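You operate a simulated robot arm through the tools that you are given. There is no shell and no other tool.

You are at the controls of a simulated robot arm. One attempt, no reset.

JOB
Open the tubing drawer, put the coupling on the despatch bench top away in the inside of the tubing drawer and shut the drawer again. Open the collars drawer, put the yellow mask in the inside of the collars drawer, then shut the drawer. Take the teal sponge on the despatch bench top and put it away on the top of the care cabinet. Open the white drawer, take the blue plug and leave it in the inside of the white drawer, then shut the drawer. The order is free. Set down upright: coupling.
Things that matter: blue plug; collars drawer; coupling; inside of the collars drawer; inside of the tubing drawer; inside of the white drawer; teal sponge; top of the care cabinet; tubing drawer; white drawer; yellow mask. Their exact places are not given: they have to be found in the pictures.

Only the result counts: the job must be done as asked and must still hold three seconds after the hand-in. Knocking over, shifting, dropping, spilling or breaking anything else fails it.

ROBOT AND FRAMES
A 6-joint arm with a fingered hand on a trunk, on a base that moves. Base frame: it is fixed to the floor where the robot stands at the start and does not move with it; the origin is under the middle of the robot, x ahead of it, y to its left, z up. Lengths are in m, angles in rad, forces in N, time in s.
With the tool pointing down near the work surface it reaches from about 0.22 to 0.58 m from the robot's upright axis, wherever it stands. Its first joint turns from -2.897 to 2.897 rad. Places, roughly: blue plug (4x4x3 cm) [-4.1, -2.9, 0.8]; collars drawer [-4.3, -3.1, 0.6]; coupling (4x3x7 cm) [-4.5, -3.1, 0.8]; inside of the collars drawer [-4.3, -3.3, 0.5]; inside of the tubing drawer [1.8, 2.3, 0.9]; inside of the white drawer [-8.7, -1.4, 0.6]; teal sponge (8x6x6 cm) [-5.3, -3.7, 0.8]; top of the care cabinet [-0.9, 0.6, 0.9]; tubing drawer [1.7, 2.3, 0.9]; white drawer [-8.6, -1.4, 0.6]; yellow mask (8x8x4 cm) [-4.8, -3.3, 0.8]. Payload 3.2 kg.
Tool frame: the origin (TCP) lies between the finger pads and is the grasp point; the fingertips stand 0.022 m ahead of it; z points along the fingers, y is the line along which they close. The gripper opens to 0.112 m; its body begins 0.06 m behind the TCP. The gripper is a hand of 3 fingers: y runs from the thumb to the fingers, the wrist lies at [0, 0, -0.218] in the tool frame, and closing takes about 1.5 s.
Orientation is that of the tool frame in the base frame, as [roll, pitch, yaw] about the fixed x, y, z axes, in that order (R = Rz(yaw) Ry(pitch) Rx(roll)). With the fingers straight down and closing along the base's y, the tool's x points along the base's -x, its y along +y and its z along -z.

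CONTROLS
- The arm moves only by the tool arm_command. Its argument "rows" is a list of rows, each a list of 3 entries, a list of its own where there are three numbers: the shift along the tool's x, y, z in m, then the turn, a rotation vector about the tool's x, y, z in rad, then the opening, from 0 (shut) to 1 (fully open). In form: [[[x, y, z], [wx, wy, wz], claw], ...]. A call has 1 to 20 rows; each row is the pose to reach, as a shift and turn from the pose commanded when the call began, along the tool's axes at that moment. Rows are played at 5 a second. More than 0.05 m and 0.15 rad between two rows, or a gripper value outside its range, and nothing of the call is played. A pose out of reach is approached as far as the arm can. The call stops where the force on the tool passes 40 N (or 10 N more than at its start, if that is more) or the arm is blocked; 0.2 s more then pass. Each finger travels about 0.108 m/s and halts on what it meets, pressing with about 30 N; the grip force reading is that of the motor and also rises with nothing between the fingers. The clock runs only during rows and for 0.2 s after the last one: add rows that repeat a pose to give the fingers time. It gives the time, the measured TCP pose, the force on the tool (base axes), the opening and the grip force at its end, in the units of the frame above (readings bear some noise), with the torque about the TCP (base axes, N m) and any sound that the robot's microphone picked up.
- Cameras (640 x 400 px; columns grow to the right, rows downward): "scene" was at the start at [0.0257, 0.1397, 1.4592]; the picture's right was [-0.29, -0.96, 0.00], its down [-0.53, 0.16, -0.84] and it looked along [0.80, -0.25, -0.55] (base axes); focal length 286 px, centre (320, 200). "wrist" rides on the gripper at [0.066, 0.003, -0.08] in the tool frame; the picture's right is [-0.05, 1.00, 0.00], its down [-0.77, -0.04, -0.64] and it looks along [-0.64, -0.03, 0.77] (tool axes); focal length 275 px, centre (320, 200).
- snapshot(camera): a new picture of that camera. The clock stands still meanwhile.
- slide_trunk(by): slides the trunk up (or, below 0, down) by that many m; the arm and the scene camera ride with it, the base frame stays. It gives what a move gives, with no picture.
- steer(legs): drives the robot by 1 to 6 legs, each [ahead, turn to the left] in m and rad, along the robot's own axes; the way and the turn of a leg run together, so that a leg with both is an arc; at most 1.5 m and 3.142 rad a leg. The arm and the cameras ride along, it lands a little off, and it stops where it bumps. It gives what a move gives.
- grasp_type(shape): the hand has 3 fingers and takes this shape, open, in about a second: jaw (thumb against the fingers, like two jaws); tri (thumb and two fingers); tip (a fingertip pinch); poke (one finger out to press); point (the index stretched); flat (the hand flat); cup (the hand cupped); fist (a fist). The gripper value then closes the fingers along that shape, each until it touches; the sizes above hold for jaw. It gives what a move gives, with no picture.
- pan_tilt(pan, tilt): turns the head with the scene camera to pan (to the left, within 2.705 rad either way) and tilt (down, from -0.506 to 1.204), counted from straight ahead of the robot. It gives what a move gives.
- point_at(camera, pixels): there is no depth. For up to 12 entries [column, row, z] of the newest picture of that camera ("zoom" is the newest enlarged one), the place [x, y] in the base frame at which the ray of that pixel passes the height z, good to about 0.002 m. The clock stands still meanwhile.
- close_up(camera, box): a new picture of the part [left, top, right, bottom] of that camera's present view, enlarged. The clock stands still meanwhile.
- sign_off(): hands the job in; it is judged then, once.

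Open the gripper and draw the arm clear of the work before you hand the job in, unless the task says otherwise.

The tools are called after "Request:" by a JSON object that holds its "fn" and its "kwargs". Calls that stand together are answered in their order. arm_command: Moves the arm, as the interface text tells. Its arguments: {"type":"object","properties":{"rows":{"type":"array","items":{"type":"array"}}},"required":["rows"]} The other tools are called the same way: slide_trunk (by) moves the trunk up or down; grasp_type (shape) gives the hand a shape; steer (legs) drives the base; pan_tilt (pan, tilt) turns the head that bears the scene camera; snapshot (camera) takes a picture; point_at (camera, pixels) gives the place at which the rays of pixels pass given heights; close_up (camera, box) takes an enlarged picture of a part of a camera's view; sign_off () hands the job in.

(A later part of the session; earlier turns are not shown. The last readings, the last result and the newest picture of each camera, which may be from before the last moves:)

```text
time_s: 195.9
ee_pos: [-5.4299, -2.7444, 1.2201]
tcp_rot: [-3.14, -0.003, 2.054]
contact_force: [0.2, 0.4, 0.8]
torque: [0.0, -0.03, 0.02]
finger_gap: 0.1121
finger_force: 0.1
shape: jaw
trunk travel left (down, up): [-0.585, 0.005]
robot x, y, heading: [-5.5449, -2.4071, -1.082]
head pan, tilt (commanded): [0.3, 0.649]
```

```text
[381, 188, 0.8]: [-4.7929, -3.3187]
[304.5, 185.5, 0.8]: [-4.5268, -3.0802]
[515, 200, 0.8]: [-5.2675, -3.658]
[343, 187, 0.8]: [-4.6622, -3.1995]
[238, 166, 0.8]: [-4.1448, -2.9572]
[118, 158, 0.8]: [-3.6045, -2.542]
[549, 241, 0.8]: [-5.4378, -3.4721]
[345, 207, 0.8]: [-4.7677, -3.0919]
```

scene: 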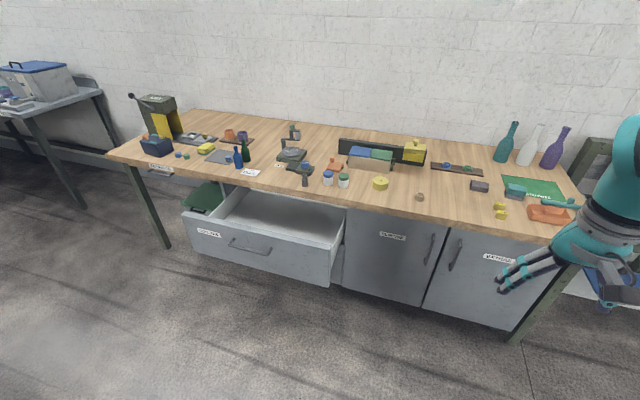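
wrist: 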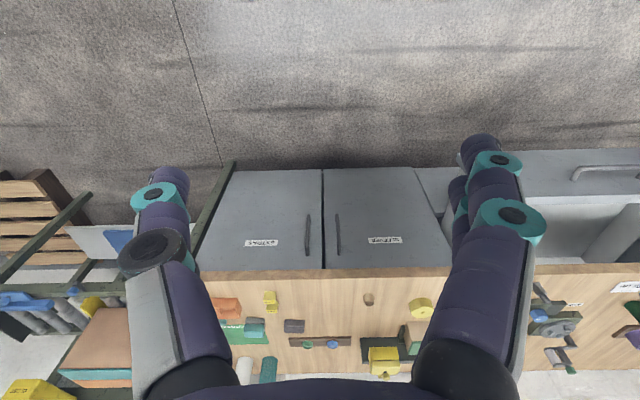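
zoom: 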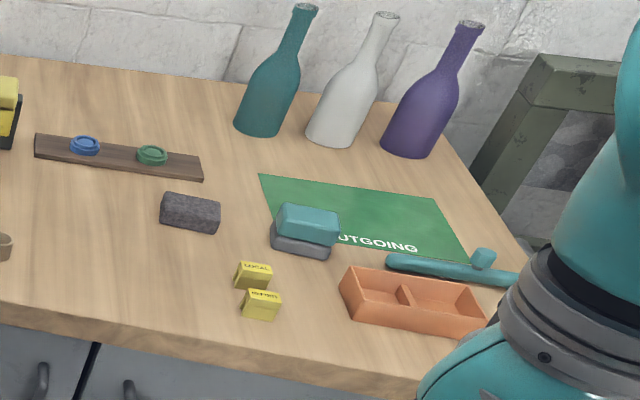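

At z=0.8 all positions agree with the rough list (mask (-4.79,-3.32), coupling (-4.53,-3.08), sponge (-5.27,-3.66)). I look down at my own base to judge its size before moving close to the open drawer.

Request:
{"fn": "pan_tilt", "kwargs": {"pan": 0.8, "tilt": 1.2}}

Request:
{"fn": "snapshot", "kwargs": {"camera": "scene"}}

Request:
{"fn": "pan_tilt", "kwargs": {"pan": -1.9, "tilt": 1.2}}

Request:
{"fn": "snapshot", "kwargs": {"camera": "scene"}}

```text
time_s: 196.8
ee_pos: [-5.4299, -2.7439, 1.22]
tcp_rot: [-3.141, -0.002, 2.054]
contact_force: [0.6, -0.4, 0.4]
torque: [-0.04, 0.05, 0.01]
finger_gap: 0.112
finger_force: 0.1
shape: jaw
trunk travel left (down, up): [-0.585, 0.005]
robot x, y, heading: [-5.5467, -2.4067, -1.085]
head pan, tilt (commanded): [0.799, 1.201]
```

```text
taken
```

scene: 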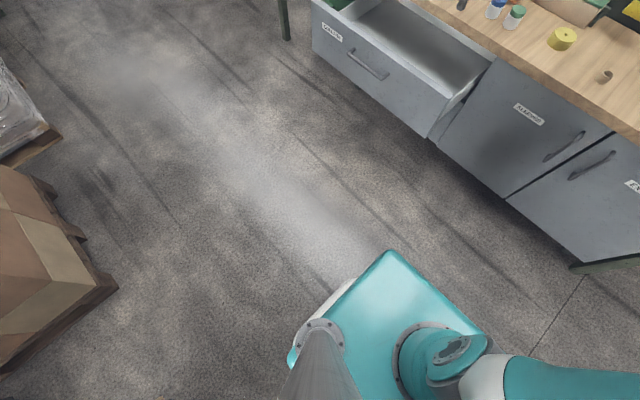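

```text
time_s: 199.2
ee_pos: [-5.43, -2.7444, 1.2197]
tcp_rot: [-3.141, -0.002, 2.052]
contact_force: [-0.3, -0.4, 0.6]
torque: [0.01, 0.01, 0.03]
finger_gap: 0.1118
finger_force: 0.1
shape: jaw
trunk travel left (down, up): [-0.585, 0.005]
robot x, y, heading: [-5.5501, -2.4055, -1.088]
head pan, tilt (commanded): [-1.901, 1.201]
```

```text
taken
```

scene: 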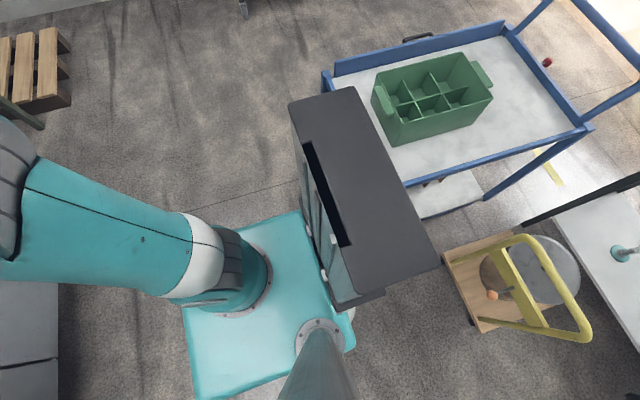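

I estimate the base outline from the first of these views (white rim left of the teal deck).

Request:
{"fn": "pan_tilt", "kwargs": {"pan": 0.8, "tilt": 1.2}}

Request:
{"fn": "snapshot", "kwargs": {"camera": "scene"}}

Request:
{"fn": "point_at", "kwargs": {"camera": "scene", "pixels": [[289, 360, 0.15], [289, 360, 0.3], [345, 285, 0.15], [345, 285, 0.3], [390, 252, 0.15], [390, 252, 0.3], [390, 252, 0.9], [487, 335, 0.9], [428, 135, 0.55], [449, 97, 0.7], [430, 137, 0.5]]}}

Request:
{"fn": "close_up", "kwargs": {"camera": "scene", "box": [260, 230, 500, 400]}}

```text
time_s: 201.6
ee_pos: [-5.4291, -2.7448, 1.2203]
tcp_rot: [-3.141, -0.003, 2.055]
contact_force: [0.4, -0.1, 0.3]
torque: [0.03, 0.0, -0.03]
finger_gap: 0.1119
finger_force: 0.0
shape: jaw
trunk travel left (down, up): [-0.585, 0.005]
robot x, y, heading: [-5.5478, -2.4083, -1.088]
head pan, tilt (commanded): [0.799, 1.201]
```

```text
taken
```

scene: 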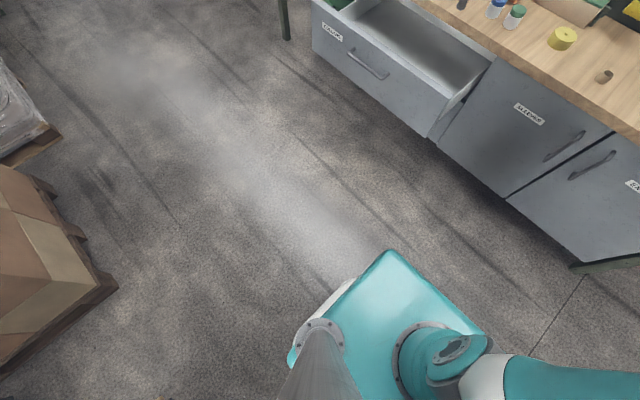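

```text
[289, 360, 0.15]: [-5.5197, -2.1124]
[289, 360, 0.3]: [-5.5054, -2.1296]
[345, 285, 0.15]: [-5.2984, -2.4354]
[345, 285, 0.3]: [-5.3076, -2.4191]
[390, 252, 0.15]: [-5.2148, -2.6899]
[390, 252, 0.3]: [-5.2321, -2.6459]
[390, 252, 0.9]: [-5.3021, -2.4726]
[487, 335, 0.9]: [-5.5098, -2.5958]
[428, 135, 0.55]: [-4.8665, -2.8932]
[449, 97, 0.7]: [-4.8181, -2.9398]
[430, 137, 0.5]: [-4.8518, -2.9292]
```

```text
2.35 times, centred on (380, 315) of scene
```

zoom: 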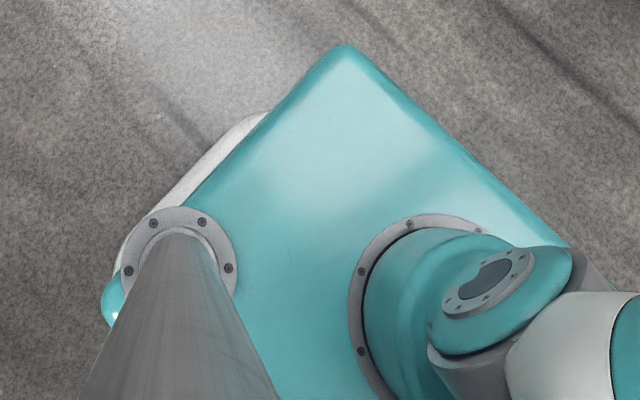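

The base is about 0.42 m wide (left edge 0.21 m from the axis); the drawer's corner is at room (-5.65,-0.375). I turn slightly left and drive 0.4 m toward the bench, right of the open drawer.

Request:
{"fn": "steer", "kwargs": {"legs": [[0, 0.08], [0.42, 0]]}}

Request:
{"fn": "snapshot", "kwargs": {"camera": "scene"}}

```text
time_s: 204.8
ee_pos: [-5.1653, -3.1041, 1.2198]
tcp_rot: [3.141, -0.001, 2.14]
contact_force: [-1.1, -0.2, -0.1]
torque: [0.04, -0.01, 0.03]
finger_gap: 0.1119
finger_force: 0.0
shape: jaw
trunk travel left (down, up): [-0.585, 0.005]
robot x, y, heading: [-5.3162, -2.7769, -1.001]
head pan, tilt (commanded): [0.799, 1.201]
```

```text
taken
```

scene: 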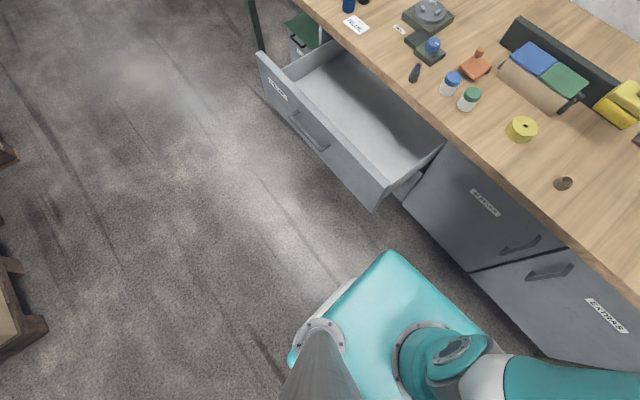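

Clearance to the drawer corner still looks good. I drive 0.18 m more and look at the mask from above.

Request:
{"fn": "steer", "kwargs": {"legs": [[0.18, 0]]}}

Request:
{"fn": "pan_tilt", "kwargs": {"pan": 0.4, "tilt": 0.95}}

Request:
{"fn": "snapshot", "kwargs": {"camera": "scene"}}

Request:
{"fn": "snapshot", "kwargs": {"camera": "wrist"}}

```text
time_s: 206.3
ee_pos: [-5.0638, -3.2607, 1.2195]
tcp_rot: [3.142, -0.002, 2.143]
contact_force: [-0.1, -0.1, -0.5]
torque: [-0.02, 0.04, -0.03]
finger_gap: 0.1119
finger_force: 0.0
shape: jaw
trunk travel left (down, up): [-0.585, 0.005]
robot x, y, heading: [-5.2133, -2.9348, -1.0]
head pan, tilt (commanded): [0.799, 1.201]
```

```text
time_s: 207.2
ee_pos: [-5.0645, -3.2596, 1.2194]
tcp_rot: [3.141, -0.003, 2.143]
contact_force: [0.0, 0.3, -0.3]
torque: [-0.01, 0.01, -0.03]
finger_gap: 0.1119
finger_force: 0.1
shape: jaw
trunk travel left (down, up): [-0.585, 0.005]
robot x, y, heading: [-5.2104, -2.9311, -1.003]
head pan, tilt (commanded): [0.4, 0.949]
```

```text
taken
```

scene: 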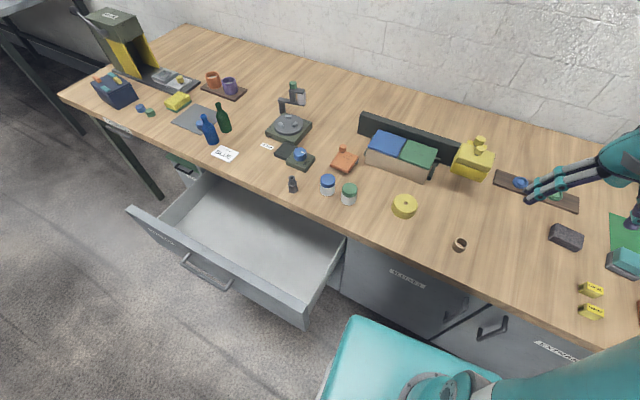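

```text
taken
```

wrist: 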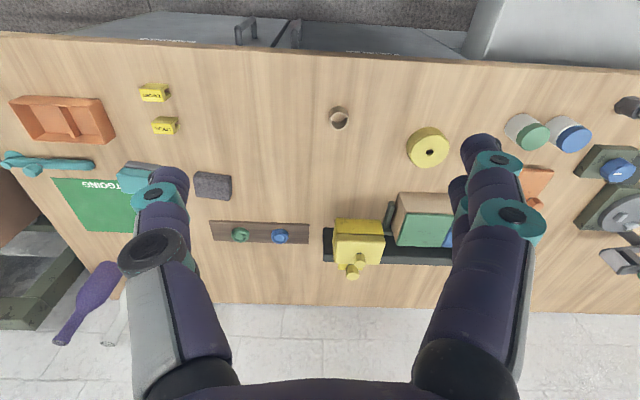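

The mask shows at scene (404,205) and wrist (428,147). I locate its top (z≈0.84) in both pictures.

Request:
{"fn": "point_at", "kwargs": {"camera": "scene", "pixels": [[404, 202, 0.84], [404, 210, 0.8], [292, 190, 0.8], [404, 202, 0.82]]}}

Request:
{"fn": "point_at", "kwargs": {"camera": "wrist", "pixels": [[430, 153, 0.84], [428, 148, 0.82], [338, 118, 0.82], [430, 153, 0.82]]}}

Request:
{"fn": "close_up", "kwargs": {"camera": "wrist", "box": [360, 100, 520, 200]}}

```text
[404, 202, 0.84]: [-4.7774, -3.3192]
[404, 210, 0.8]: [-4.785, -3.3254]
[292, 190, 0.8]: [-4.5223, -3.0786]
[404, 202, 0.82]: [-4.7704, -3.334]
```

```text
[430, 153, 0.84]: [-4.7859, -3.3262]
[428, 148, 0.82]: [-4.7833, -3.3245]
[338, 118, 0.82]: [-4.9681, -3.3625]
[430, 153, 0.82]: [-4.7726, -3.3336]
```

```text
4.00 times, centred on (440, 150) of wrist
```

zoom: 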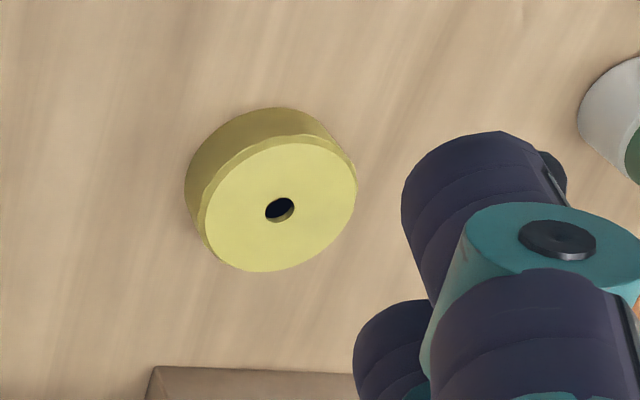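

Mask centre ≈ (-4.785,-3.324). I move the arm over it at the present height first.

Request:
{"fn": "arm_command", "kwargs": {"rows": [[[-0.034, 0.034, 0], [0, 0, 0], 1], [[-0.068, 0.067, 0], [0, 0, 0], 1], [[-0.102, 0.101, 0], [0, 0, 0], 1], [[-0.136, 0.134, 0], [0, 0, 0], 1], [[-0.17, 0.168, 0], [0, 0, 0], 1], [[-0.204, 0.201, 0], [0, 0, 0], 1], [[-0.204, 0.201, 0.03], [0, 0, 0], 1]]}}

Request:
{"fn": "slide_trunk", "kwargs": {"by": -0.22}}

Request:
{"fn": "snapshot", "kwargs": {"camera": "wrist"}}

```text
time_s: 208.8
ee_pos: [-4.8036, -3.2946, 1.1647]
tcp_rot: [3.133, 0.006, 2.138]
contact_force: [-0.5, -0.5, 0.1]
torque: [0.02, -0.01, 0.03]
finger_gap: 0.1117
finger_force: 0.1
shape: jaw
out of reach, approached as far as the arm can: row 5, 6, 7
trunk travel left (down, up): [-0.585, 0.005]
robot x, y, heading: [-5.2109, -2.9348, -1.0]
head pan, tilt (commanded): [0.4, 0.949]
```

```text
time_s: 211.1
ee_pos: [-4.8032, -3.2942, 0.9462]
tcp_rot: [3.133, 0.005, 2.138]
contact_force: [-0.3, -0.7, 0.0]
torque: [-0.01, -0.02, -0.01]
finger_gap: 0.1119
finger_force: 0.1
shape: jaw
trunk travel left (down, up): [-0.365, 0.225]
robot x, y, heading: [-5.2133, -2.9385, -1.001]
head pan, tilt (commanded): [0.4, 0.949]
```

```text
taken
```

wrist: 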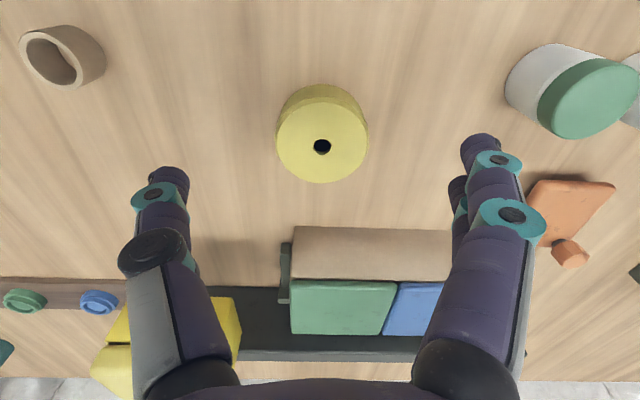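

The reach at that arm height was limited (0.54 m). The mask is centred in column (322,146); I get its exact place from this view.

Request:
{"fn": "point_at", "kwargs": {"camera": "wrist", "pixels": [[322, 146, 0.84], [322, 134, 0.82], [320, 200, 0.84]]}}

```text
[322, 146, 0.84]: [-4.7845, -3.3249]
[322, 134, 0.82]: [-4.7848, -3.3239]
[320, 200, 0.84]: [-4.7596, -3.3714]
```

I need 0.0355 m more forward and 0.12 m down; I go down in stages, checking the reach.

Request:
{"fn": "arm_command", "kwargs": {"rows": [[[-0.01, 0, 0.03], [0, 0, 0], 1], [[-0.02, 0, 0.055], [0, 0, 0], 1]]}}

```text
time_s: 211.7
ee_pos: [-4.791, -3.311, 0.89]
tcp_rot: [3.132, 0.008, 2.138]
contact_force: [-0.2, 0.0, -0.3]
torque: [-0.04, 0.03, 0.0]
finger_gap: 0.1118
finger_force: 0.0
shape: jaw
trunk travel left (down, up): [-0.365, 0.225]
robot x, y, heading: [-5.215, -2.9347, -0.999]
head pan, tilt (commanded): [0.4, 0.949]
```

The arm follows. I finish the descent to z≈0.828 and close on the mask.

Request:
{"fn": "arm_command", "kwargs": {"rows": [[[-0.008, -0.001, 0.02], [0, 0, 0], 1], [[-0.015, -0.002, 0.04], [0, 0, 0], 1], [[-0.015, -0.002, 0.062], [0, 0, 0], 1], [[-0.015, -0.002, 0.062], [0, 0, 0], 1]]}}

Request:
{"fn": "snapshot", "kwargs": {"camera": "wrist"}}

```text
time_s: 212.7
ee_pos: [-4.7832, -3.3255, 0.8281]
tcp_rot: [3.133, 0.008, 2.139]
contact_force: [0.5, -0.4, 0.7]
torque: [-0.02, -0.01, 0.02]
finger_gap: 0.1117
finger_force: 0.0
shape: jaw
trunk travel left (down, up): [-0.365, 0.225]
robot x, y, heading: [-5.2113, -2.9336, -0.995]
head pan, tilt (commanded): [0.4, 0.949]
```

```text
taken
```

wrist: 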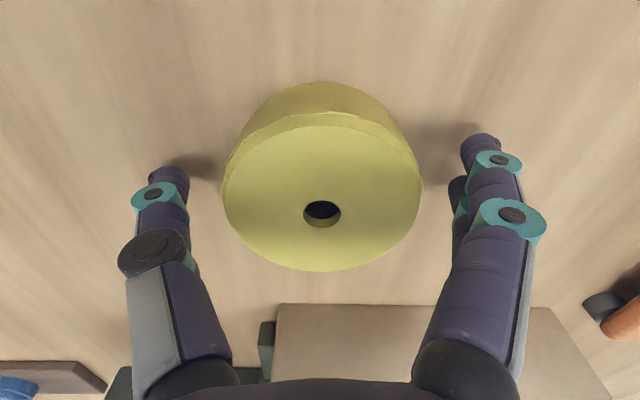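

The mask lies centred between thumb and fingers (hole at (322,210)). I close the hand.

Request:
{"fn": "arm_command", "kwargs": {"rows": [[[0, 0, 0], [0, 0, 0], 0.8], [[0, 0, 0], [0, 0, 0], 0.5], [[0, 0, 0], [0, 0, 0], 0.3], [[0, 0, 0], [0, 0, 0], 0.3], [[0, 0, 0], [0, 0, 0], 0.3], [[0, 0, 0], [0, 0, 0], 0.3]]}}

Request:
{"fn": "arm_command", "kwargs": {"rows": [[[0, 0, -0.03], [0, 0, 0], 0.3], [[0, 0, -0.06], [0, 0, 0], 0.3], [[0, 0, -0.1], [0, 0, 0], 0.3]]}}

Request:
{"fn": "snapshot", "kwargs": {"camera": "wrist"}}

```text
time_s: 214.1
ee_pos: [-4.784, -3.3241, 0.8282]
tcp_rot: [3.134, 0.006, 2.138]
contact_force: [0.6, 0.5, 0.5]
torque: [-0.01, 0.01, 0.01]
finger_gap: 0.0679
finger_force: 29.8
shape: jaw
trunk travel left (down, up): [-0.365, 0.225]
robot x, y, heading: [-5.2083, -2.9326, -1.0]
head pan, tilt (commanded): [0.4, 0.949]
```

```text
time_s: 214.9
ee_pos: [-4.7814, -3.2927, 0.9151]
tcp_rot: [3.13, 0.009, 2.139]
contact_force: [0.8, 1.0, -0.6]
torque: [0.01, -0.01, 0.01]
finger_gap: 0.0676
finger_force: 30.3
shape: jaw
out of reach, approached as far as the arm can: row 2, 3
trunk travel left (down, up): [-0.365, 0.225]
robot x, y, heading: [-5.2121, -2.9304, -1.001]
head pan, tilt (commanded): [0.4, 0.949]
```

```text
taken
```

wrist: 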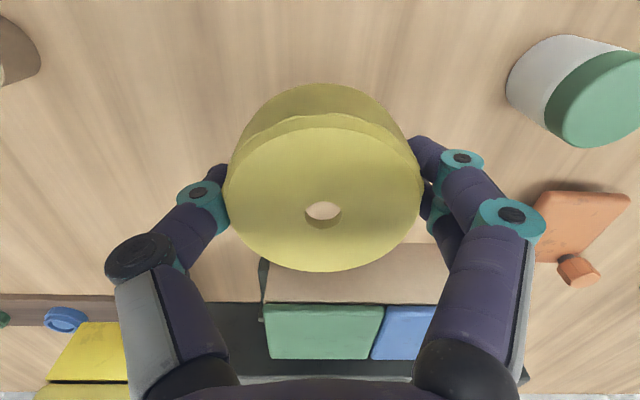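

The mask is held (gap 0.068). I raise the trunk and swing the arm over the right part of the open drawer without moving the base.

Request:
{"fn": "slide_trunk", "kwargs": {"by": 0.16}}

Request:
{"fn": "arm_command", "kwargs": {"rows": [[[0.031, 0.034, 0], [0, 0, 0], 0.3], [[0.061, 0.068, 0], [0, 0, 0], 0.3], [[0.092, 0.101, 0], [0, 0, 0], 0.3], [[0.122, 0.135, 0], [0, 0, 0], 0.3], [[0.153, 0.169, 0], [0, 0, 0], 0.3], [[0.183, 0.203, 0], [0, 0, 0], 0.3], [[0.214, 0.237, 0], [0, 0, 0], 0.3], [[0.244, 0.271, 0], [0, 0, 0], 0.3]]}}

Request:
{"fn": "snapshot", "kwargs": {"camera": "wrist"}}

Request:
{"fn": "snapshot", "kwargs": {"camera": "scene"}}

```text
time_s: 216.8
ee_pos: [-4.782, -3.2952, 1.0754]
tcp_rot: [3.13, 0.008, 2.138]
contact_force: [0.1, -0.1, -0.2]
torque: [0.03, -0.01, -0.01]
finger_gap: 0.0677
finger_force: 29.9
shape: jaw
trunk travel left (down, up): [-0.525, 0.065]
robot x, y, heading: [-5.2104, -2.9377, -0.998]
head pan, tilt (commanded): [0.4, 0.949]
```

```text
time_s: 218.6
ee_pos: [-4.6944, -2.9425, 1.0969]
tcp_rot: [3.141, 0.001, 2.139]
contact_force: [-0.3, -0.5, -0.5]
torque: [-0.02, 0.0, 0.01]
finger_gap: 0.0677
finger_force: 29.8
shape: jaw
out of reach, approached as far as the arm can: row 1, 2, 3, 4, 5, 6, 7, 8
trunk travel left (down, up): [-0.525, 0.065]
robot x, y, heading: [-5.2103, -2.9359, -0.999]
head pan, tilt (commanded): [0.4, 0.949]
```

```text
taken
```

wrist: 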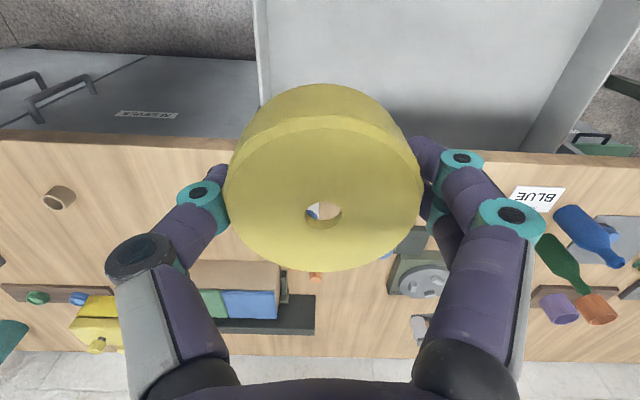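

```text
taken
```

scene: 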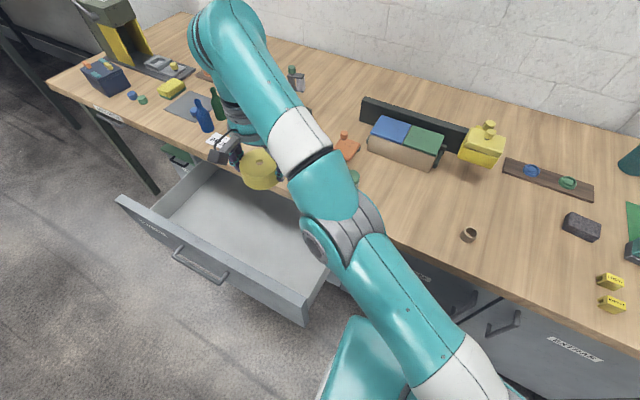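

TCP is above the drawer's right part at room (-5.52,-0.50); the drawer's right wall is ~9 cm away. I shift 3 cm left, lower the trunk 0.25 m and look again.

Request:
{"fn": "arm_command", "kwargs": {"rows": [[[0, 0.015, 0.02], [0, 0, 0], 0.3], [[0, 0.03, 0.04], [0, 0, 0], 0.3]]}}

Request:
{"fn": "slide_trunk", "kwargs": {"by": -0.22}}

Request:
{"fn": "snapshot", "kwargs": {"camera": "wrist"}}

Request:
{"fn": "snapshot", "kwargs": {"camera": "scene"}}

```text
time_s: 219.2
ee_pos: [-4.6694, -2.9257, 1.059]
tcp_rot: [3.13, 0.009, 2.137]
contact_force: [-0.9, 0.5, -0.8]
torque: [0.02, 0.01, 0.0]
finger_gap: 0.0676
finger_force: 29.8
shape: jaw
trunk travel left (down, up): [-0.525, 0.065]
robot x, y, heading: [-5.2114, -2.9332, -0.999]
head pan, tilt (commanded): [0.4, 0.949]
```

```text
time_s: 221.5
ee_pos: [-4.6698, -2.9262, 0.84]
tcp_rot: [3.13, 0.007, 2.138]
contact_force: [0.4, 0.0, -0.2]
torque: [0.02, -0.03, 0.03]
finger_gap: 0.0677
finger_force: 29.8
shape: jaw
trunk travel left (down, up): [-0.305, 0.285]
robot x, y, heading: [-5.2124, -2.9355, -0.994]
head pan, tilt (commanded): [0.4, 0.949]
```

```text
taken
```

wrist: 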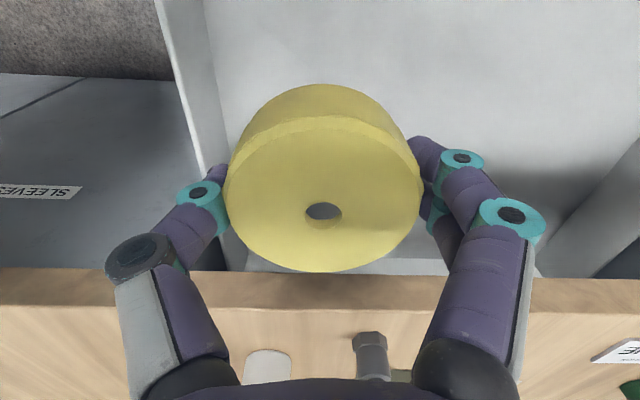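

```text
taken
```

scene: 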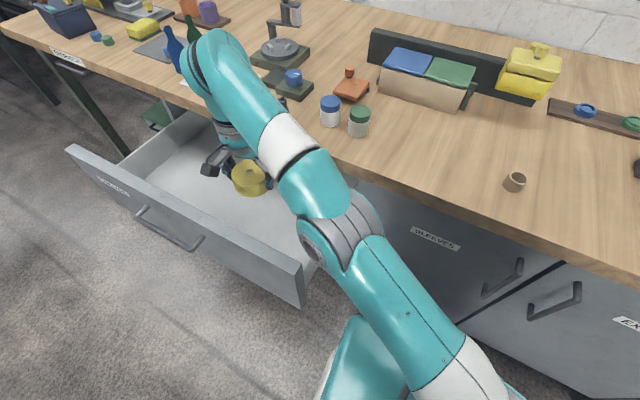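

The hand with the mask is over the drawer with the bench edge ~15 cm ahead. I lower with the arm to z≈0.61.

Request:
{"fn": "arm_command", "kwargs": {"rows": [[[0, 0, 0.03], [0, 0, 0], 0.3], [[0, 0, 0.06], [0, 0, 0], 0.3], [[0, 0, 0.09], [0, 0, 0], 0.3], [[0, 0, 0.12], [0, 0, 0], 0.3], [[0, 0, 0.15], [0, 0, 0], 0.3], [[0, 0, 0.18], [0, 0, 0], 0.3], [[0, 0, 0.205], [0, 0, 0], 0.3], [[0, 0, 0.225], [0, 0, 0], 0.3]]}}

Request:
{"fn": "snapshot", "kwargs": {"camera": "scene"}}

Request:
{"fn": "snapshot", "kwargs": {"camera": "wrist"}}

```text
time_s: 223.0
ee_pos: [-4.666, -2.9291, 0.6616]
tcp_rot: [3.116, 0.009, 2.133]
contact_force: [4.1, 0.0, 12.2]
torque: [0.84, 0.8, -0.2]
finger_gap: 0.0675
finger_force: 30.3
shape: jaw
trunk travel left (down, up): [-0.305, 0.285]
robot x, y, heading: [-5.2112, -2.9299, -1.003]
head pan, tilt (commanded): [0.4, 0.949]
stopped in row 7: the force on the tool passed its limit at 49 N (the readings are from after the stop); the commanded pose is now the measured one
```

```text
taken
```

scene: 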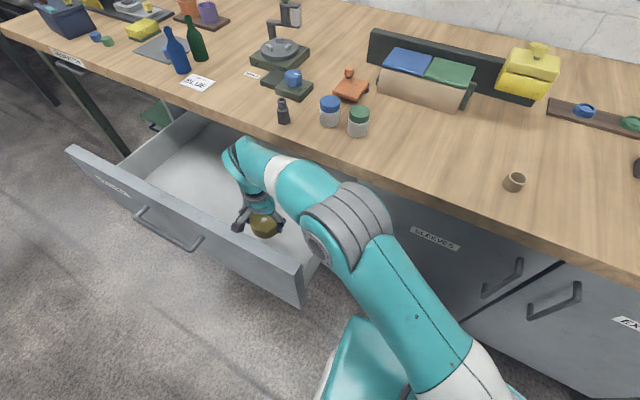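

```text
taken
```

wrist: 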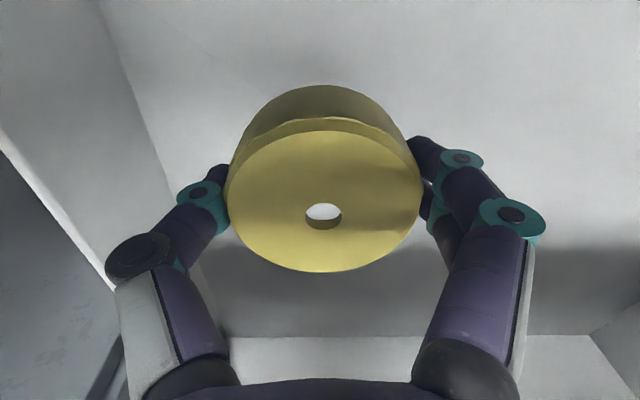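

It stopped at z=0.66: the torque puts the contact about 8.5 cm toward the robot, i.e. the wrist camera on the drawer's front rim. I rise a little, shift 4 cm toward the bench and lower again.

Request:
{"fn": "arm_command", "kwargs": {"rows": [[[0, 0, -0.02], [0, 0, 0], 0.3], [[0, 0, -0.04], [0, 0, 0], 0.3], [[-0.02, 0, -0.04], [0, 0, 0], 0.3], [[-0.042, 0, -0.04], [0, 0, 0], 0.3], [[-0.042, 0, -0.04], [0, 0, 0], 0.3]]}}

Request:
{"fn": "snapshot", "kwargs": {"camera": "scene"}}

Request:
{"fn": "snapshot", "kwargs": {"camera": "wrist"}}

```text
time_s: 224.2
ee_pos: [-4.6445, -2.9634, 0.6977]
tcp_rot: [3.118, 0.01, 2.136]
contact_force: [0.7, 0.0, -0.5]
torque: [-0.04, 0.0, 0.03]
finger_gap: 0.0674
finger_force: 30.6
shape: jaw
trunk travel left (down, up): [-0.305, 0.285]
robot x, y, heading: [-5.2117, -2.9362, -0.997]
head pan, tilt (commanded): [0.4, 0.949]
```

```text
taken
```

scene: 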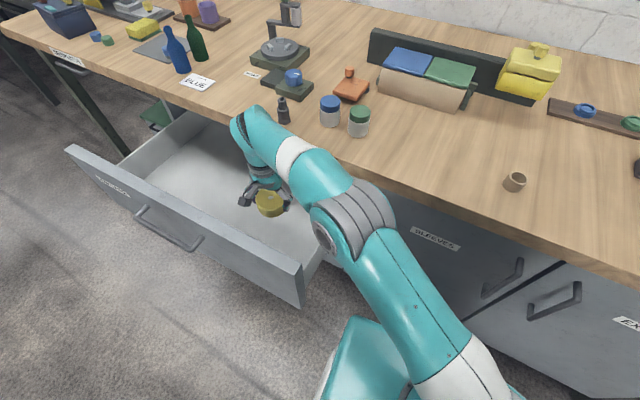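

```text
taken
```

wrist: 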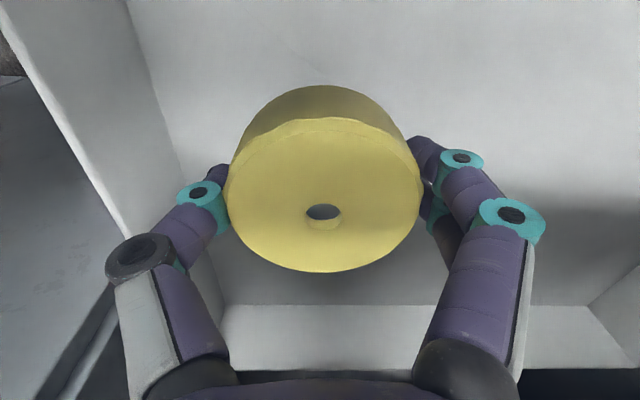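

Now clear of the front rim. I lower further in small steps.

Request:
{"fn": "arm_command", "kwargs": {"rows": [[[0, 0, 0.02], [0, 0, 0], 0.3], [[0, 0, 0.04], [0, 0, 0], 0.3], [[0, 0, 0.06], [0, 0, 0], 0.3], [[0, 0, 0.075], [0, 0, 0], 0.3], [[0, 0, 0.09], [0, 0, 0], 0.3], [[0, 0, 0.1], [0, 0, 0], 0.3]]}}

Request:
{"fn": "snapshot", "kwargs": {"camera": "wrist"}}

Request:
{"fn": "snapshot", "kwargs": {"camera": "scene"}}

```text
time_s: 225.6
ee_pos: [-4.6449, -2.9618, 0.5975]
tcp_rot: [3.119, 0.01, 2.135]
contact_force: [0.1, -1.0, -0.6]
torque: [-0.01, -0.01, 0.0]
finger_gap: 0.0675
finger_force: 30.5
shape: jaw
trunk travel left (down, up): [-0.305, 0.285]
robot x, y, heading: [-5.2108, -2.9323, -0.999]
head pan, tilt (commanded): [0.4, 0.949]
```

```text
taken
```

wrist: 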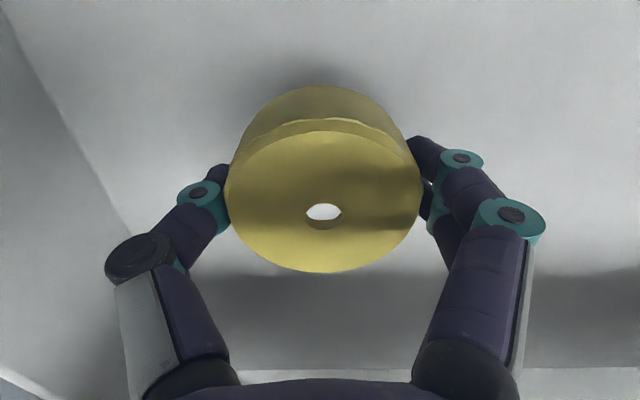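

```text
taken
```

scene: 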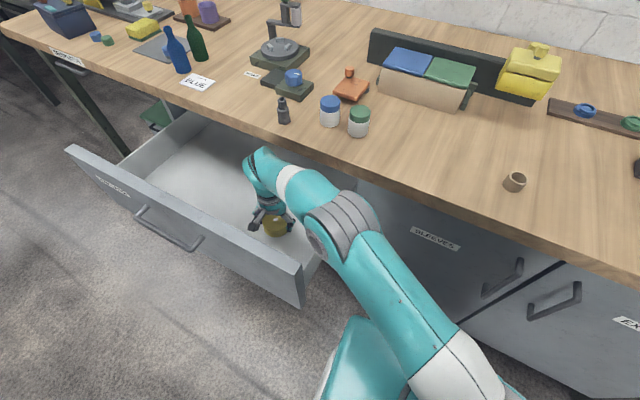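

No contact yet at z=0.598. I lower in 8 mm steps until it touches.

Request:
{"fn": "arm_command", "kwargs": {"rows": [[[0, 0, 0.006], [0, 0, 0], 0.3], [[0, 0, 0.012], [0, 0, 0], 0.3], [[0, 0, 0.018], [0, 0, 0], 0.3], [[0, 0, 0.024], [0, 0, 0], 0.3], [[0, 0, 0.03], [0, 0, 0], 0.3]]}}

```text
time_s: 226.8
ee_pos: [-4.6423, -2.963, 0.5688]
tcp_rot: [3.118, 0.01, 2.134]
contact_force: [-0.4, -0.3, 0.1]
torque: [0.01, -0.02, -0.01]
finger_gap: 0.0675
finger_force: 29.8
shape: jaw
trunk travel left (down, up): [-0.305, 0.285]
robot x, y, heading: [-5.2081, -2.9343, -1.001]
head pan, tilt (commanded): [0.4, 0.949]
```

Still free. I check the gap under the mask in the wrist view.

Request:
{"fn": "snapshot", "kwargs": {"camera": "wrist"}}

Request:
{"fn": "close_up", "kwargs": {"camera": "scene", "box": [160, 120, 400, 270]}}

```text
taken
```

wrist: 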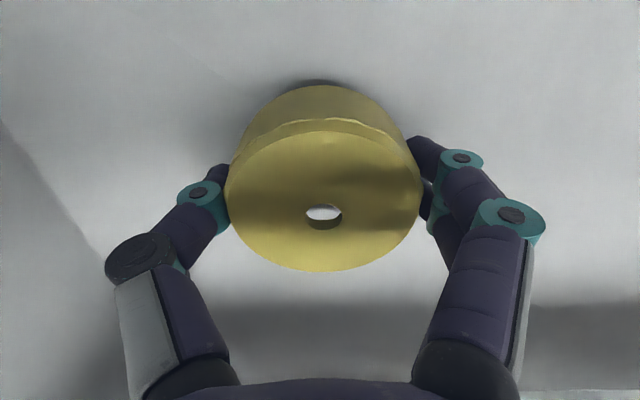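

```text
2.67 times, centred on (280, 195) of scene
```

zoom: 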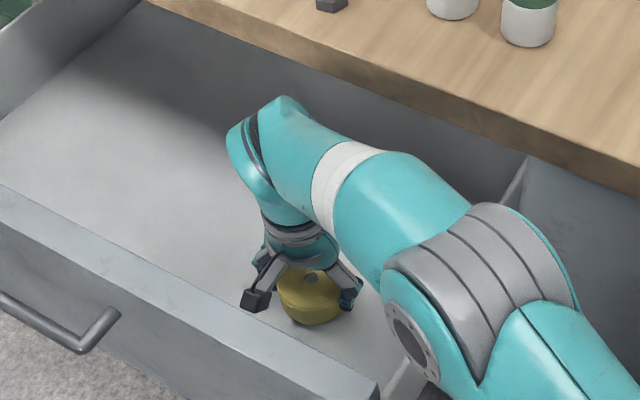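

Close to the floor; I go down 2 cm more in 5 mm steps.

Request:
{"fn": "arm_command", "kwargs": {"rows": [[[0, 0, 0.005], [0, 0, 0], 0.3], [[0, 0, 0.01], [0, 0, 0], 0.3], [[0, 0, 0.015], [0, 0, 0], 0.3], [[0, 0, 0.02], [0, 0, 0], 0.3]]}}

```text
time_s: 227.9
ee_pos: [-4.6393, -2.9642, 0.556]
tcp_rot: [3.106, 0.016, 2.133]
contact_force: [-2.9, -1.0, 24.5]
torque: [-0.2, 0.31, -0.06]
finger_gap: 0.066
finger_force: 29.7
shape: jaw
trunk travel left (down, up): [-0.305, 0.285]
robot x, y, heading: [-5.2086, -2.9337, -1.001]
head pan, tilt (commanded): [0.4, 0.949]
stopped in row 4: the force on the tool passed its limit at 42 N (the readings are from after the stop); the commanded pose is now the measured one
```

The mask rests on the drawer floor at z≈0.53. I open the hand and rise straight up.

Request:
{"fn": "arm_command", "kwargs": {"rows": [[[0, 0, -0.002], [0, 0, 0], 0.5], [[0, 0, -0.003], [0, 0, 0], 0.8], [[0, 0, -0.003], [0, 0, 0], 1], [[0, 0, -0.003], [0, 0, 0], 1], [[0, 0, -0.003], [0, 0, 0], 1], [[0, 0, -0.003], [0, 0, 0], 1]]}}

Request:
{"fn": "snapshot", "kwargs": {"camera": "wrist"}}

```text
time_s: 229.3
ee_pos: [-4.6412, -2.964, 0.556]
tcp_rot: [3.111, 0.012, 2.132]
contact_force: [-0.6, -0.1, 0.0]
torque: [0.01, 0.01, -0.03]
finger_gap: 0.112
finger_force: 0.1
shape: jaw
trunk travel left (down, up): [-0.305, 0.285]
robot x, y, heading: [-5.2134, -2.9346, -0.999]
head pan, tilt (commanded): [0.4, 0.949]
```

```text
taken
```

wrist: 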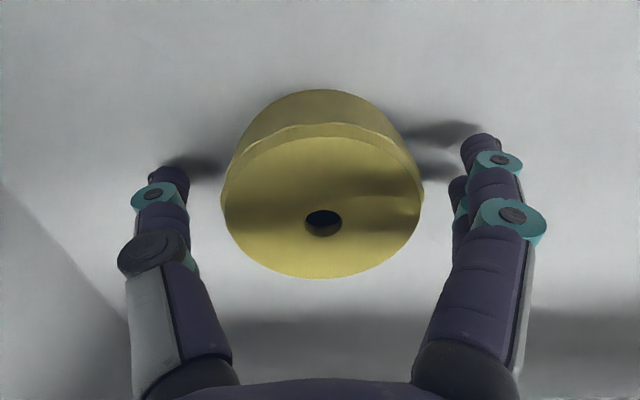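

Released and lying flat. I rise with the arm, then the trunk, clear of drawer and bench.

Request:
{"fn": "arm_command", "kwargs": {"rows": [[[0, 0, -0.03], [0, 0, 0], 1], [[0, 0, -0.06], [0, 0, 0], 1], [[0, 0, -0.09], [0, 0, 0], 1], [[0, 0, -0.12], [0, 0, 0], 1], [[0, 0, -0.15], [0, 0, 0], 1], [[0, 0, -0.18], [0, 0, 0], 1], [[0, 0, -0.22], [0, 0, 0], 1], [[0, 0, -0.25], [0, 0, 0], 1]]}}

Request:
{"fn": "slide_trunk", "kwargs": {"by": 0.28}}

Request:
{"fn": "snapshot", "kwargs": {"camera": "scene"}}

```text
time_s: 231.1
ee_pos: [-4.6501, -2.9692, 0.8101]
tcp_rot: [3.112, 0.014, 2.135]
contact_force: [0.3, -0.3, -0.3]
torque: [-0.02, 0.03, -0.03]
finger_gap: 0.112
finger_force: 0.1
shape: jaw
trunk travel left (down, up): [-0.305, 0.285]
robot x, y, heading: [-5.2089, -2.9322, -0.998]
head pan, tilt (commanded): [0.4, 0.949]
```

```text
time_s: 233.9
ee_pos: [-4.6502, -2.9694, 1.0883]
tcp_rot: [3.113, 0.013, 2.133]
contact_force: [-1.3, -0.6, 0.1]
torque: [0.0, 0.02, -0.03]
finger_gap: 0.1119
finger_force: 0.0
shape: jaw
trunk travel left (down, up): [-0.585, 0.005]
robot x, y, heading: [-5.211, -2.9322, -0.999]
head pan, tilt (commanded): [0.4, 0.949]
```

```text
taken
```

scene: 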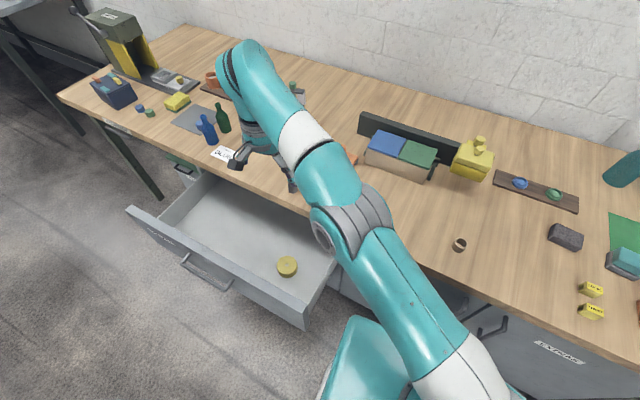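

The mask lies in the drawer at px (287,266). I swing the arm back in front of the robot, then move the base around to face the drawer front.

Request:
{"fn": "arm_command", "kwargs": {"rows": [[[0, -0.045, 0], [0, 0, 0], 1], [[0, -0.09, 0], [0, 0, 0], 1], [[0, -0.135, 0], [0, 0, 0], 1], [[0, -0.18, 0], [0, 0, 0], 1], [[0, -0.225, 0], [0, 0, 0], 1], [[0, -0.27, 0], [0, 0, 0], 1], [[0, -0.315, 0], [0, 0, 0], 1], [[0, -0.36, 0], [0, 0, 0], 1], [[0, -0.405, 0], [0, 0, 0], 1], [[0, -0.45, 0], [0, 0, 0], 1], [[0, -0.495, 0], [0, 0, 0], 1], [[0, -0.53, 0], [0, 0, 0], 1]]}}

Request:
{"fn": "steer", "kwargs": {"legs": [[-0.4, 0], [0, -1.2], [-0.83, 0], [0, 1.12]]}}

Request:
{"fn": "pan_tilt", "kwargs": {"pan": 0.0, "tilt": 0.6}}

Request:
{"fn": "snapshot", "kwargs": {"camera": "scene"}}

```text
time_s: 236.5
ee_pos: [-5.0991, -3.2526, 1.0735]
tcp_rot: [3.111, 0.014, 2.135]
contact_force: [0.1, 0.4, 0.1]
torque: [0.01, -0.03, 0.02]
finger_gap: 0.1119
finger_force: 0.0
shape: jaw
trunk travel left (down, up): [-0.585, 0.005]
robot x, y, heading: [-5.2114, -2.9312, -1.0]
head pan, tilt (commanded): [0.4, 0.949]
```

```text
time_s: 248.8
ee_pos: [-4.8668, -2.238, 1.0731]
tcp_rot: [3.111, 0.014, 2.095]
contact_force: [-0.1, -0.3, 0.0]
torque: [0.0, 0.02, 0.03]
finger_gap: 0.112
finger_force: 0.1
shape: jaw
trunk travel left (down, up): [-0.585, 0.005]
robot x, y, heading: [-4.9665, -1.9153, -1.036]
head pan, tilt (commanded): [0.4, 0.949]
```

```text
time_s: 249.7
ee_pos: [-4.8678, -2.2366, 1.073]
tcp_rot: [3.111, 0.015, 2.095]
contact_force: [0.5, -0.2, 0.2]
torque: [-0.03, -0.02, 0.0]
finger_gap: 0.112
finger_force: 0.1
shape: jaw
trunk travel left (down, up): [-0.585, 0.005]
robot x, y, heading: [-4.9664, -1.9183, -1.037]
head pan, tilt (commanded): [0.0, 0.6]
```

```text
taken
```

scene: 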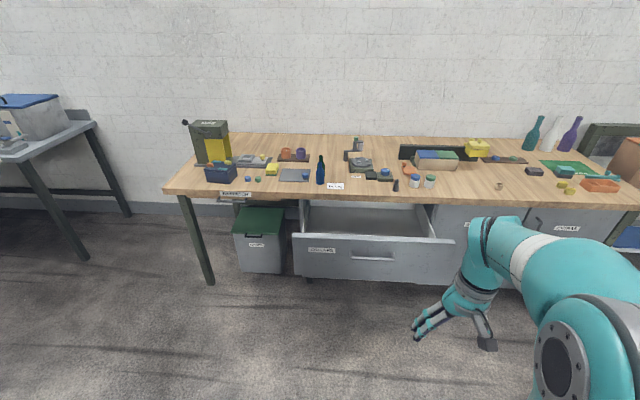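

I square up and bring the closed hand horizontal and low to push the drawer front below its handle.

Request:
{"fn": "steer", "kwargs": {"legs": [[0, -0.065]]}}

Request:
{"fn": "arm_command", "kwargs": {"rows": [[[-0.031, 0, -0.0022], [0, -0.1428, 0], 0.8], [[-0.0614, 0, -0.0088], [0, -0.2856, 0], 0.6], [[-0.0906, 0, -0.0197], [0, -0.4284, 0], 0.4], [[-0.1179, 0, -0.0346], [0, -0.5712, 0], 0.2], [[-0.1428, 0, -0.0533], [0, -0.714, 0], 0], [[-0.1648, 0, -0.0752], [0, -0.8568, 0], 0], [[-0.1834, 0, -0.1001], [0, -0.9996, 0], 0], [[-0.1983, 0, -0.1274], [0, -1.1424, 0], 0], [[-0.2092, 0, -0.1566], [0, -1.2852, 0], 0], [[-0.2158, 0, -0.187], [0, -1.428, 0], 0], [[-0.218, 0, -0.218], [0, -1.5708, 0], 0]]}}

Request:
{"fn": "slide_trunk", "kwargs": {"by": -0.4}}

Request:
{"fn": "slide_trunk", "kwargs": {"by": -0.18}}

Request:
{"fn": "snapshot", "kwargs": {"camera": "scene"}}

```text
time_s: 250.6
ee_pos: [-4.889, -2.2426, 1.0724]
tcp_rot: [3.112, 0.015, 2.028]
contact_force: [0.1, 0.0, -0.1]
torque: [-0.02, -0.02, -0.01]
finger_gap: 0.1118
finger_force: 0.0
shape: jaw
trunk travel left (down, up): [-0.585, 0.005]
robot x, y, heading: [-4.9666, -1.9135, -1.103]
head pan, tilt (commanded): [0.0, 0.6]
```

```text
time_s: 253.0
ee_pos: [-4.7883, -2.4412, 1.3508]
tcp_rot: [3.013, 1.385, 1.837]
contact_force: [0.4, 0.3, 0.1]
torque: [0.05, 0.0, -0.03]
finger_gap: 0.0001
finger_force: 29.9
shape: jaw
out of reach, approached as far as the arm can: row 7, 8, 9, 10, 11
trunk travel left (down, up): [-0.585, 0.005]
robot x, y, heading: [-4.9682, -1.9142, -1.106]
head pan, tilt (commanded): [0.0, 0.6]
```

```text
time_s: 256.8
ee_pos: [-4.7896, -2.4416, 0.9505]
tcp_rot: [3.016, 1.382, 1.837]
contact_force: [-0.6, -0.3, -0.8]
torque: [0.0, -0.02, 0.02]
finger_gap: 0.0
finger_force: 30.1
shape: jaw
trunk travel left (down, up): [-0.185, 0.405]
robot x, y, heading: [-4.9661, -1.9149, -1.108]
head pan, tilt (commanded): [0.0, 0.6]
```

```text
time_s: 258.8
ee_pos: [-4.7892, -2.442, 0.7697]
tcp_rot: [3.015, 1.383, 1.837]
contact_force: [0.6, -1.1, 0.6]
torque: [0.0, 0.01, 0.01]
finger_gap: 0.0
finger_force: 30.4
shape: jaw
trunk travel left (down, up): [-0.005, 0.585]
robot x, y, heading: [-4.9689, -1.9143, -1.104]
head pan, tilt (commanded): [0.0, 0.6]
```

```text
taken
```

scene: 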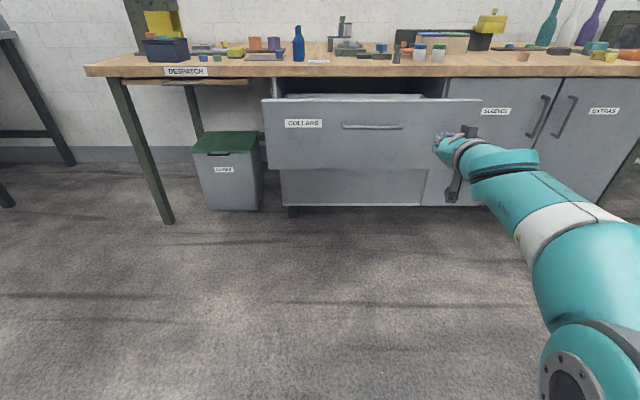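

The closed hand points at the drawer, slightly right of its handle. I lower it to z≈0.60 and shift 6 cm left.

Request:
{"fn": "arm_command", "kwargs": {"rows": [[[0.04, 0.015, 0.007], [0, 0, 0], 0], [[0.08, 0.03, 0.015], [0, 0, 0], 0], [[0.12, 0.045, 0.022], [0, 0, 0], 0], [[0.16, 0.06, 0.03], [0, 0, 0], 0], [[0.16, 0.06, 0.03], [0, 0, 0], 0]]}}

Request:
{"fn": "steer", "kwargs": {"legs": [[0.25, 0]]}}

Request:
{"fn": "snapshot", "kwargs": {"camera": "scene"}}

```text
time_s: 260.0
ee_pos: [-4.732, -2.4139, 0.6081]
tcp_rot: [3.014, 1.382, 1.837]
contact_force: [0.2, -0.8, 0.7]
torque: [-0.02, -0.02, 0.03]
finger_gap: 0.0002
finger_force: 29.4
shape: jaw
out of reach, approached as far as the arm can: row 1, 2
trunk travel left (down, up): [-0.005, 0.585]
robot x, y, heading: [-4.9633, -1.9186, -1.106]
head pan, tilt (commanded): [0.0, 0.6]
```

```text
time_s: 261.8
ee_pos: [-4.6158, -2.6357, 0.6083]
tcp_rot: [3.014, 1.383, 1.844]
contact_force: [-0.2, 1.1, -0.4]
torque: [-0.01, -0.01, 0.02]
finger_gap: 0.0
finger_force: 30.1
shape: jaw
trunk travel left (down, up): [-0.005, 0.585]
robot x, y, heading: [-4.8558, -2.1362, -1.097]
head pan, tilt (commanded): [0.0, 0.6]
```

```text
taken
```

scene: 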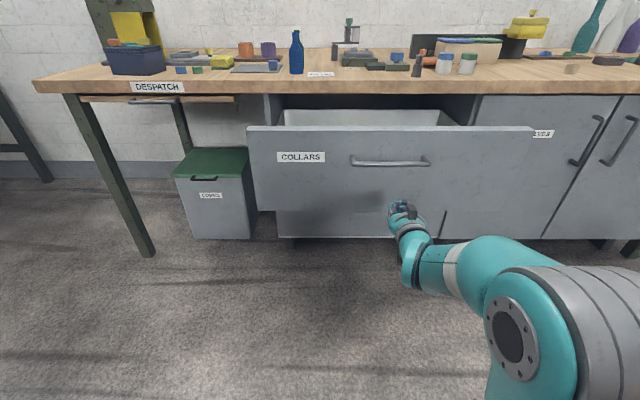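

I check the panel's bottom-edge height against the hand's height before pushing.

Request:
{"fn": "point_at", "kwargs": {"camera": "scene", "pixels": [[300, 211, 0.5], [300, 211, 0.55], [300, 211, 0.6], [300, 130, 0.75], [300, 130, 0.7], [400, 160, 0.67], [400, 160, 0.64], [260, 211, 0.55]]}}

Request:
{"fn": "close_up", "kwargs": {"camera": "scene", "box": [240, 100, 560, 300]}}

```text
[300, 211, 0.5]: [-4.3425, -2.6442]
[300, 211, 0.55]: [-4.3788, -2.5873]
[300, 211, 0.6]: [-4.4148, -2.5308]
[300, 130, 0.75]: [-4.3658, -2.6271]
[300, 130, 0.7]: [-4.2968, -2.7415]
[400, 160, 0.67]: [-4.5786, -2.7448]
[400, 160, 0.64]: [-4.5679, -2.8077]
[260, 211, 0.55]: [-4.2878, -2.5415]
```

```text
2.00 times, centred on (400, 200) of scene
```

zoom: 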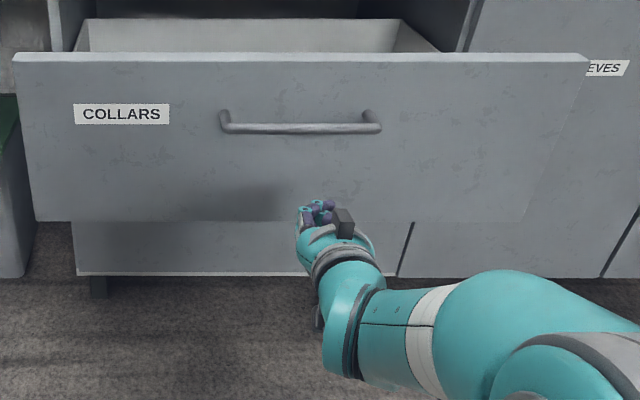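

The panel spans z≈0.50–0.745, so the fingertips at z≈0.60 will meet it. I drive ahead 0.2 m, pushing the drawer in.

Request:
{"fn": "steer", "kwargs": {"legs": [[0.12, 0]]}}

Request:
{"fn": "steer", "kwargs": {"legs": [[0.1, 0]]}}

Request:
{"fn": "snapshot", "kwargs": {"camera": "scene"}}

```text
time_s: 263.1
ee_pos: [-4.5616, -2.7427, 0.6074]
tcp_rot: [3.014, 1.382, 1.845]
contact_force: [-0.5, 0.1, 0.3]
torque: [0.02, 0.0, -0.02]
finger_gap: 0.0001
finger_force: 29.9
shape: jaw
trunk travel left (down, up): [-0.005, 0.585]
robot x, y, heading: [-4.8002, -2.241, -1.098]
head pan, tilt (commanded): [0.0, 0.6]
```

```text
time_s: 264.2
ee_pos: [-4.5173, -2.8305, 0.6079]
tcp_rot: [3.014, 1.383, 1.844]
contact_force: [-0.1, 0.5, -0.4]
torque: [-0.03, 0.0, 0.02]
finger_gap: 0.0002
finger_force: 30.0
shape: jaw
trunk travel left (down, up): [-0.005, 0.585]
robot x, y, heading: [-4.7557, -2.3306, -1.088]
head pan, tilt (commanded): [0.0, 0.6]
```

```text
taken
```

scene: 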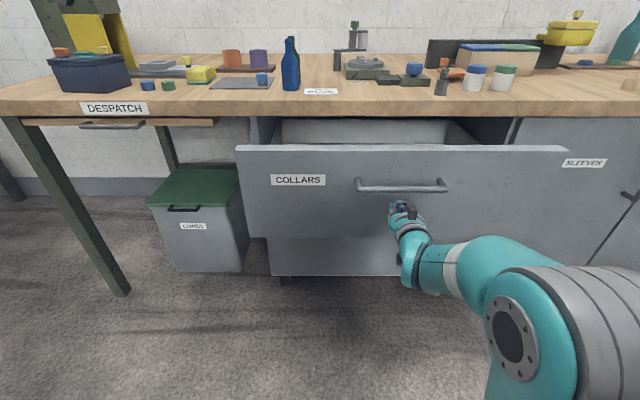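

The drawer is moving in (front now near v≈-0.50). I push 0.14 m more with the base, then finish with the arm.

Request:
{"fn": "steer", "kwargs": {"legs": [[0.13, 0]]}}

Request:
{"fn": "snapshot", "kwargs": {"camera": "scene"}}

```text
time_s: 265.5
ee_pos: [-4.4611, -2.9454, 0.6074]
tcp_rot: [3.015, 1.382, 1.839]
contact_force: [-0.4, -0.1, 0.4]
torque: [0.01, -0.05, -0.01]
finger_gap: 0.0002
finger_force: 30.3
shape: jaw
trunk travel left (down, up): [-0.005, 0.585]
robot x, y, heading: [-4.6986, -2.446, -1.102]
head pan, tilt (commanded): [0.0, 0.6]
```

```text
taken
```

scene: 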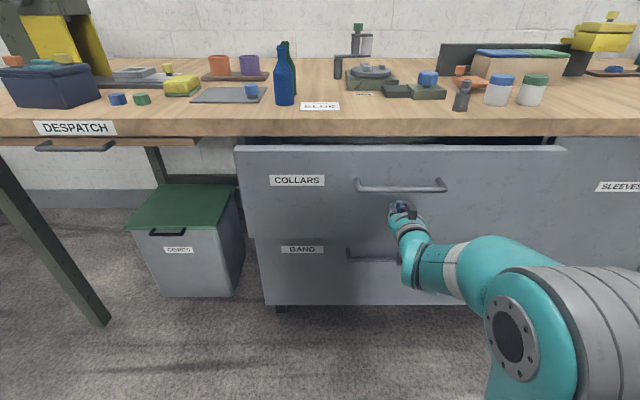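

About 4–6 cm remain. I push on with the arm until it meets resistance.

Request:
{"fn": "arm_command", "kwargs": {"rows": [[[-0.0019, 0, 0.01], [0, 0, 0], 0], [[-0.0038, 0, 0.02], [0, 0, 0], 0], [[-0.0057, 0, 0.03], [0, 0, 0], 0], [[-0.0076, 0, 0.04], [0, 0, 0], 0], [[-0.0095, 0, 0.05], [0, 0, 0], 0], [[-0.0114, 0, 0.06], [0, 0, 0], 0], [[-0.0133, 0, 0.07], [0, 0, 0], 0]]}}

Request:
{"fn": "snapshot", "kwargs": {"camera": "scene"}}

```text
time_s: 267.0
ee_pos: [-4.439, -3.0038, 0.608]
tcp_rot: [3.004, 1.378, 1.83]
contact_force: [-12.1, 24.8, 5.1]
torque: [-0.21, -0.13, 0.02]
finger_gap: 0.0
finger_force: 29.7
shape: jaw
trunk travel left (down, up): [-0.005, 0.585]
robot x, y, heading: [-4.6978, -2.4457, -1.102]
head pan, tilt (commanded): [0.0, 0.6]
stopped in row 7: the force on the tool passed its limit at 52 N (the readings are from after the stop); the commanded pose is now the measured one
```

```text
taken
```

scene: 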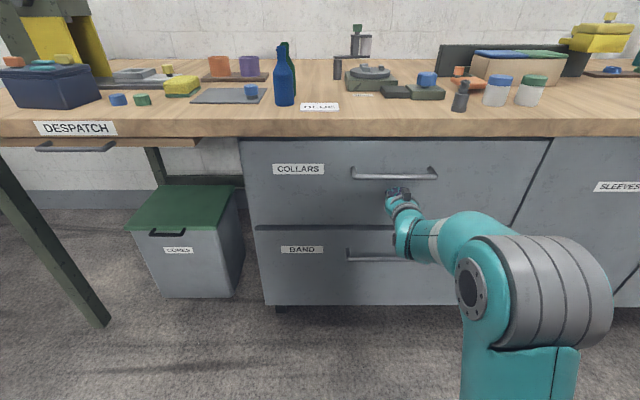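

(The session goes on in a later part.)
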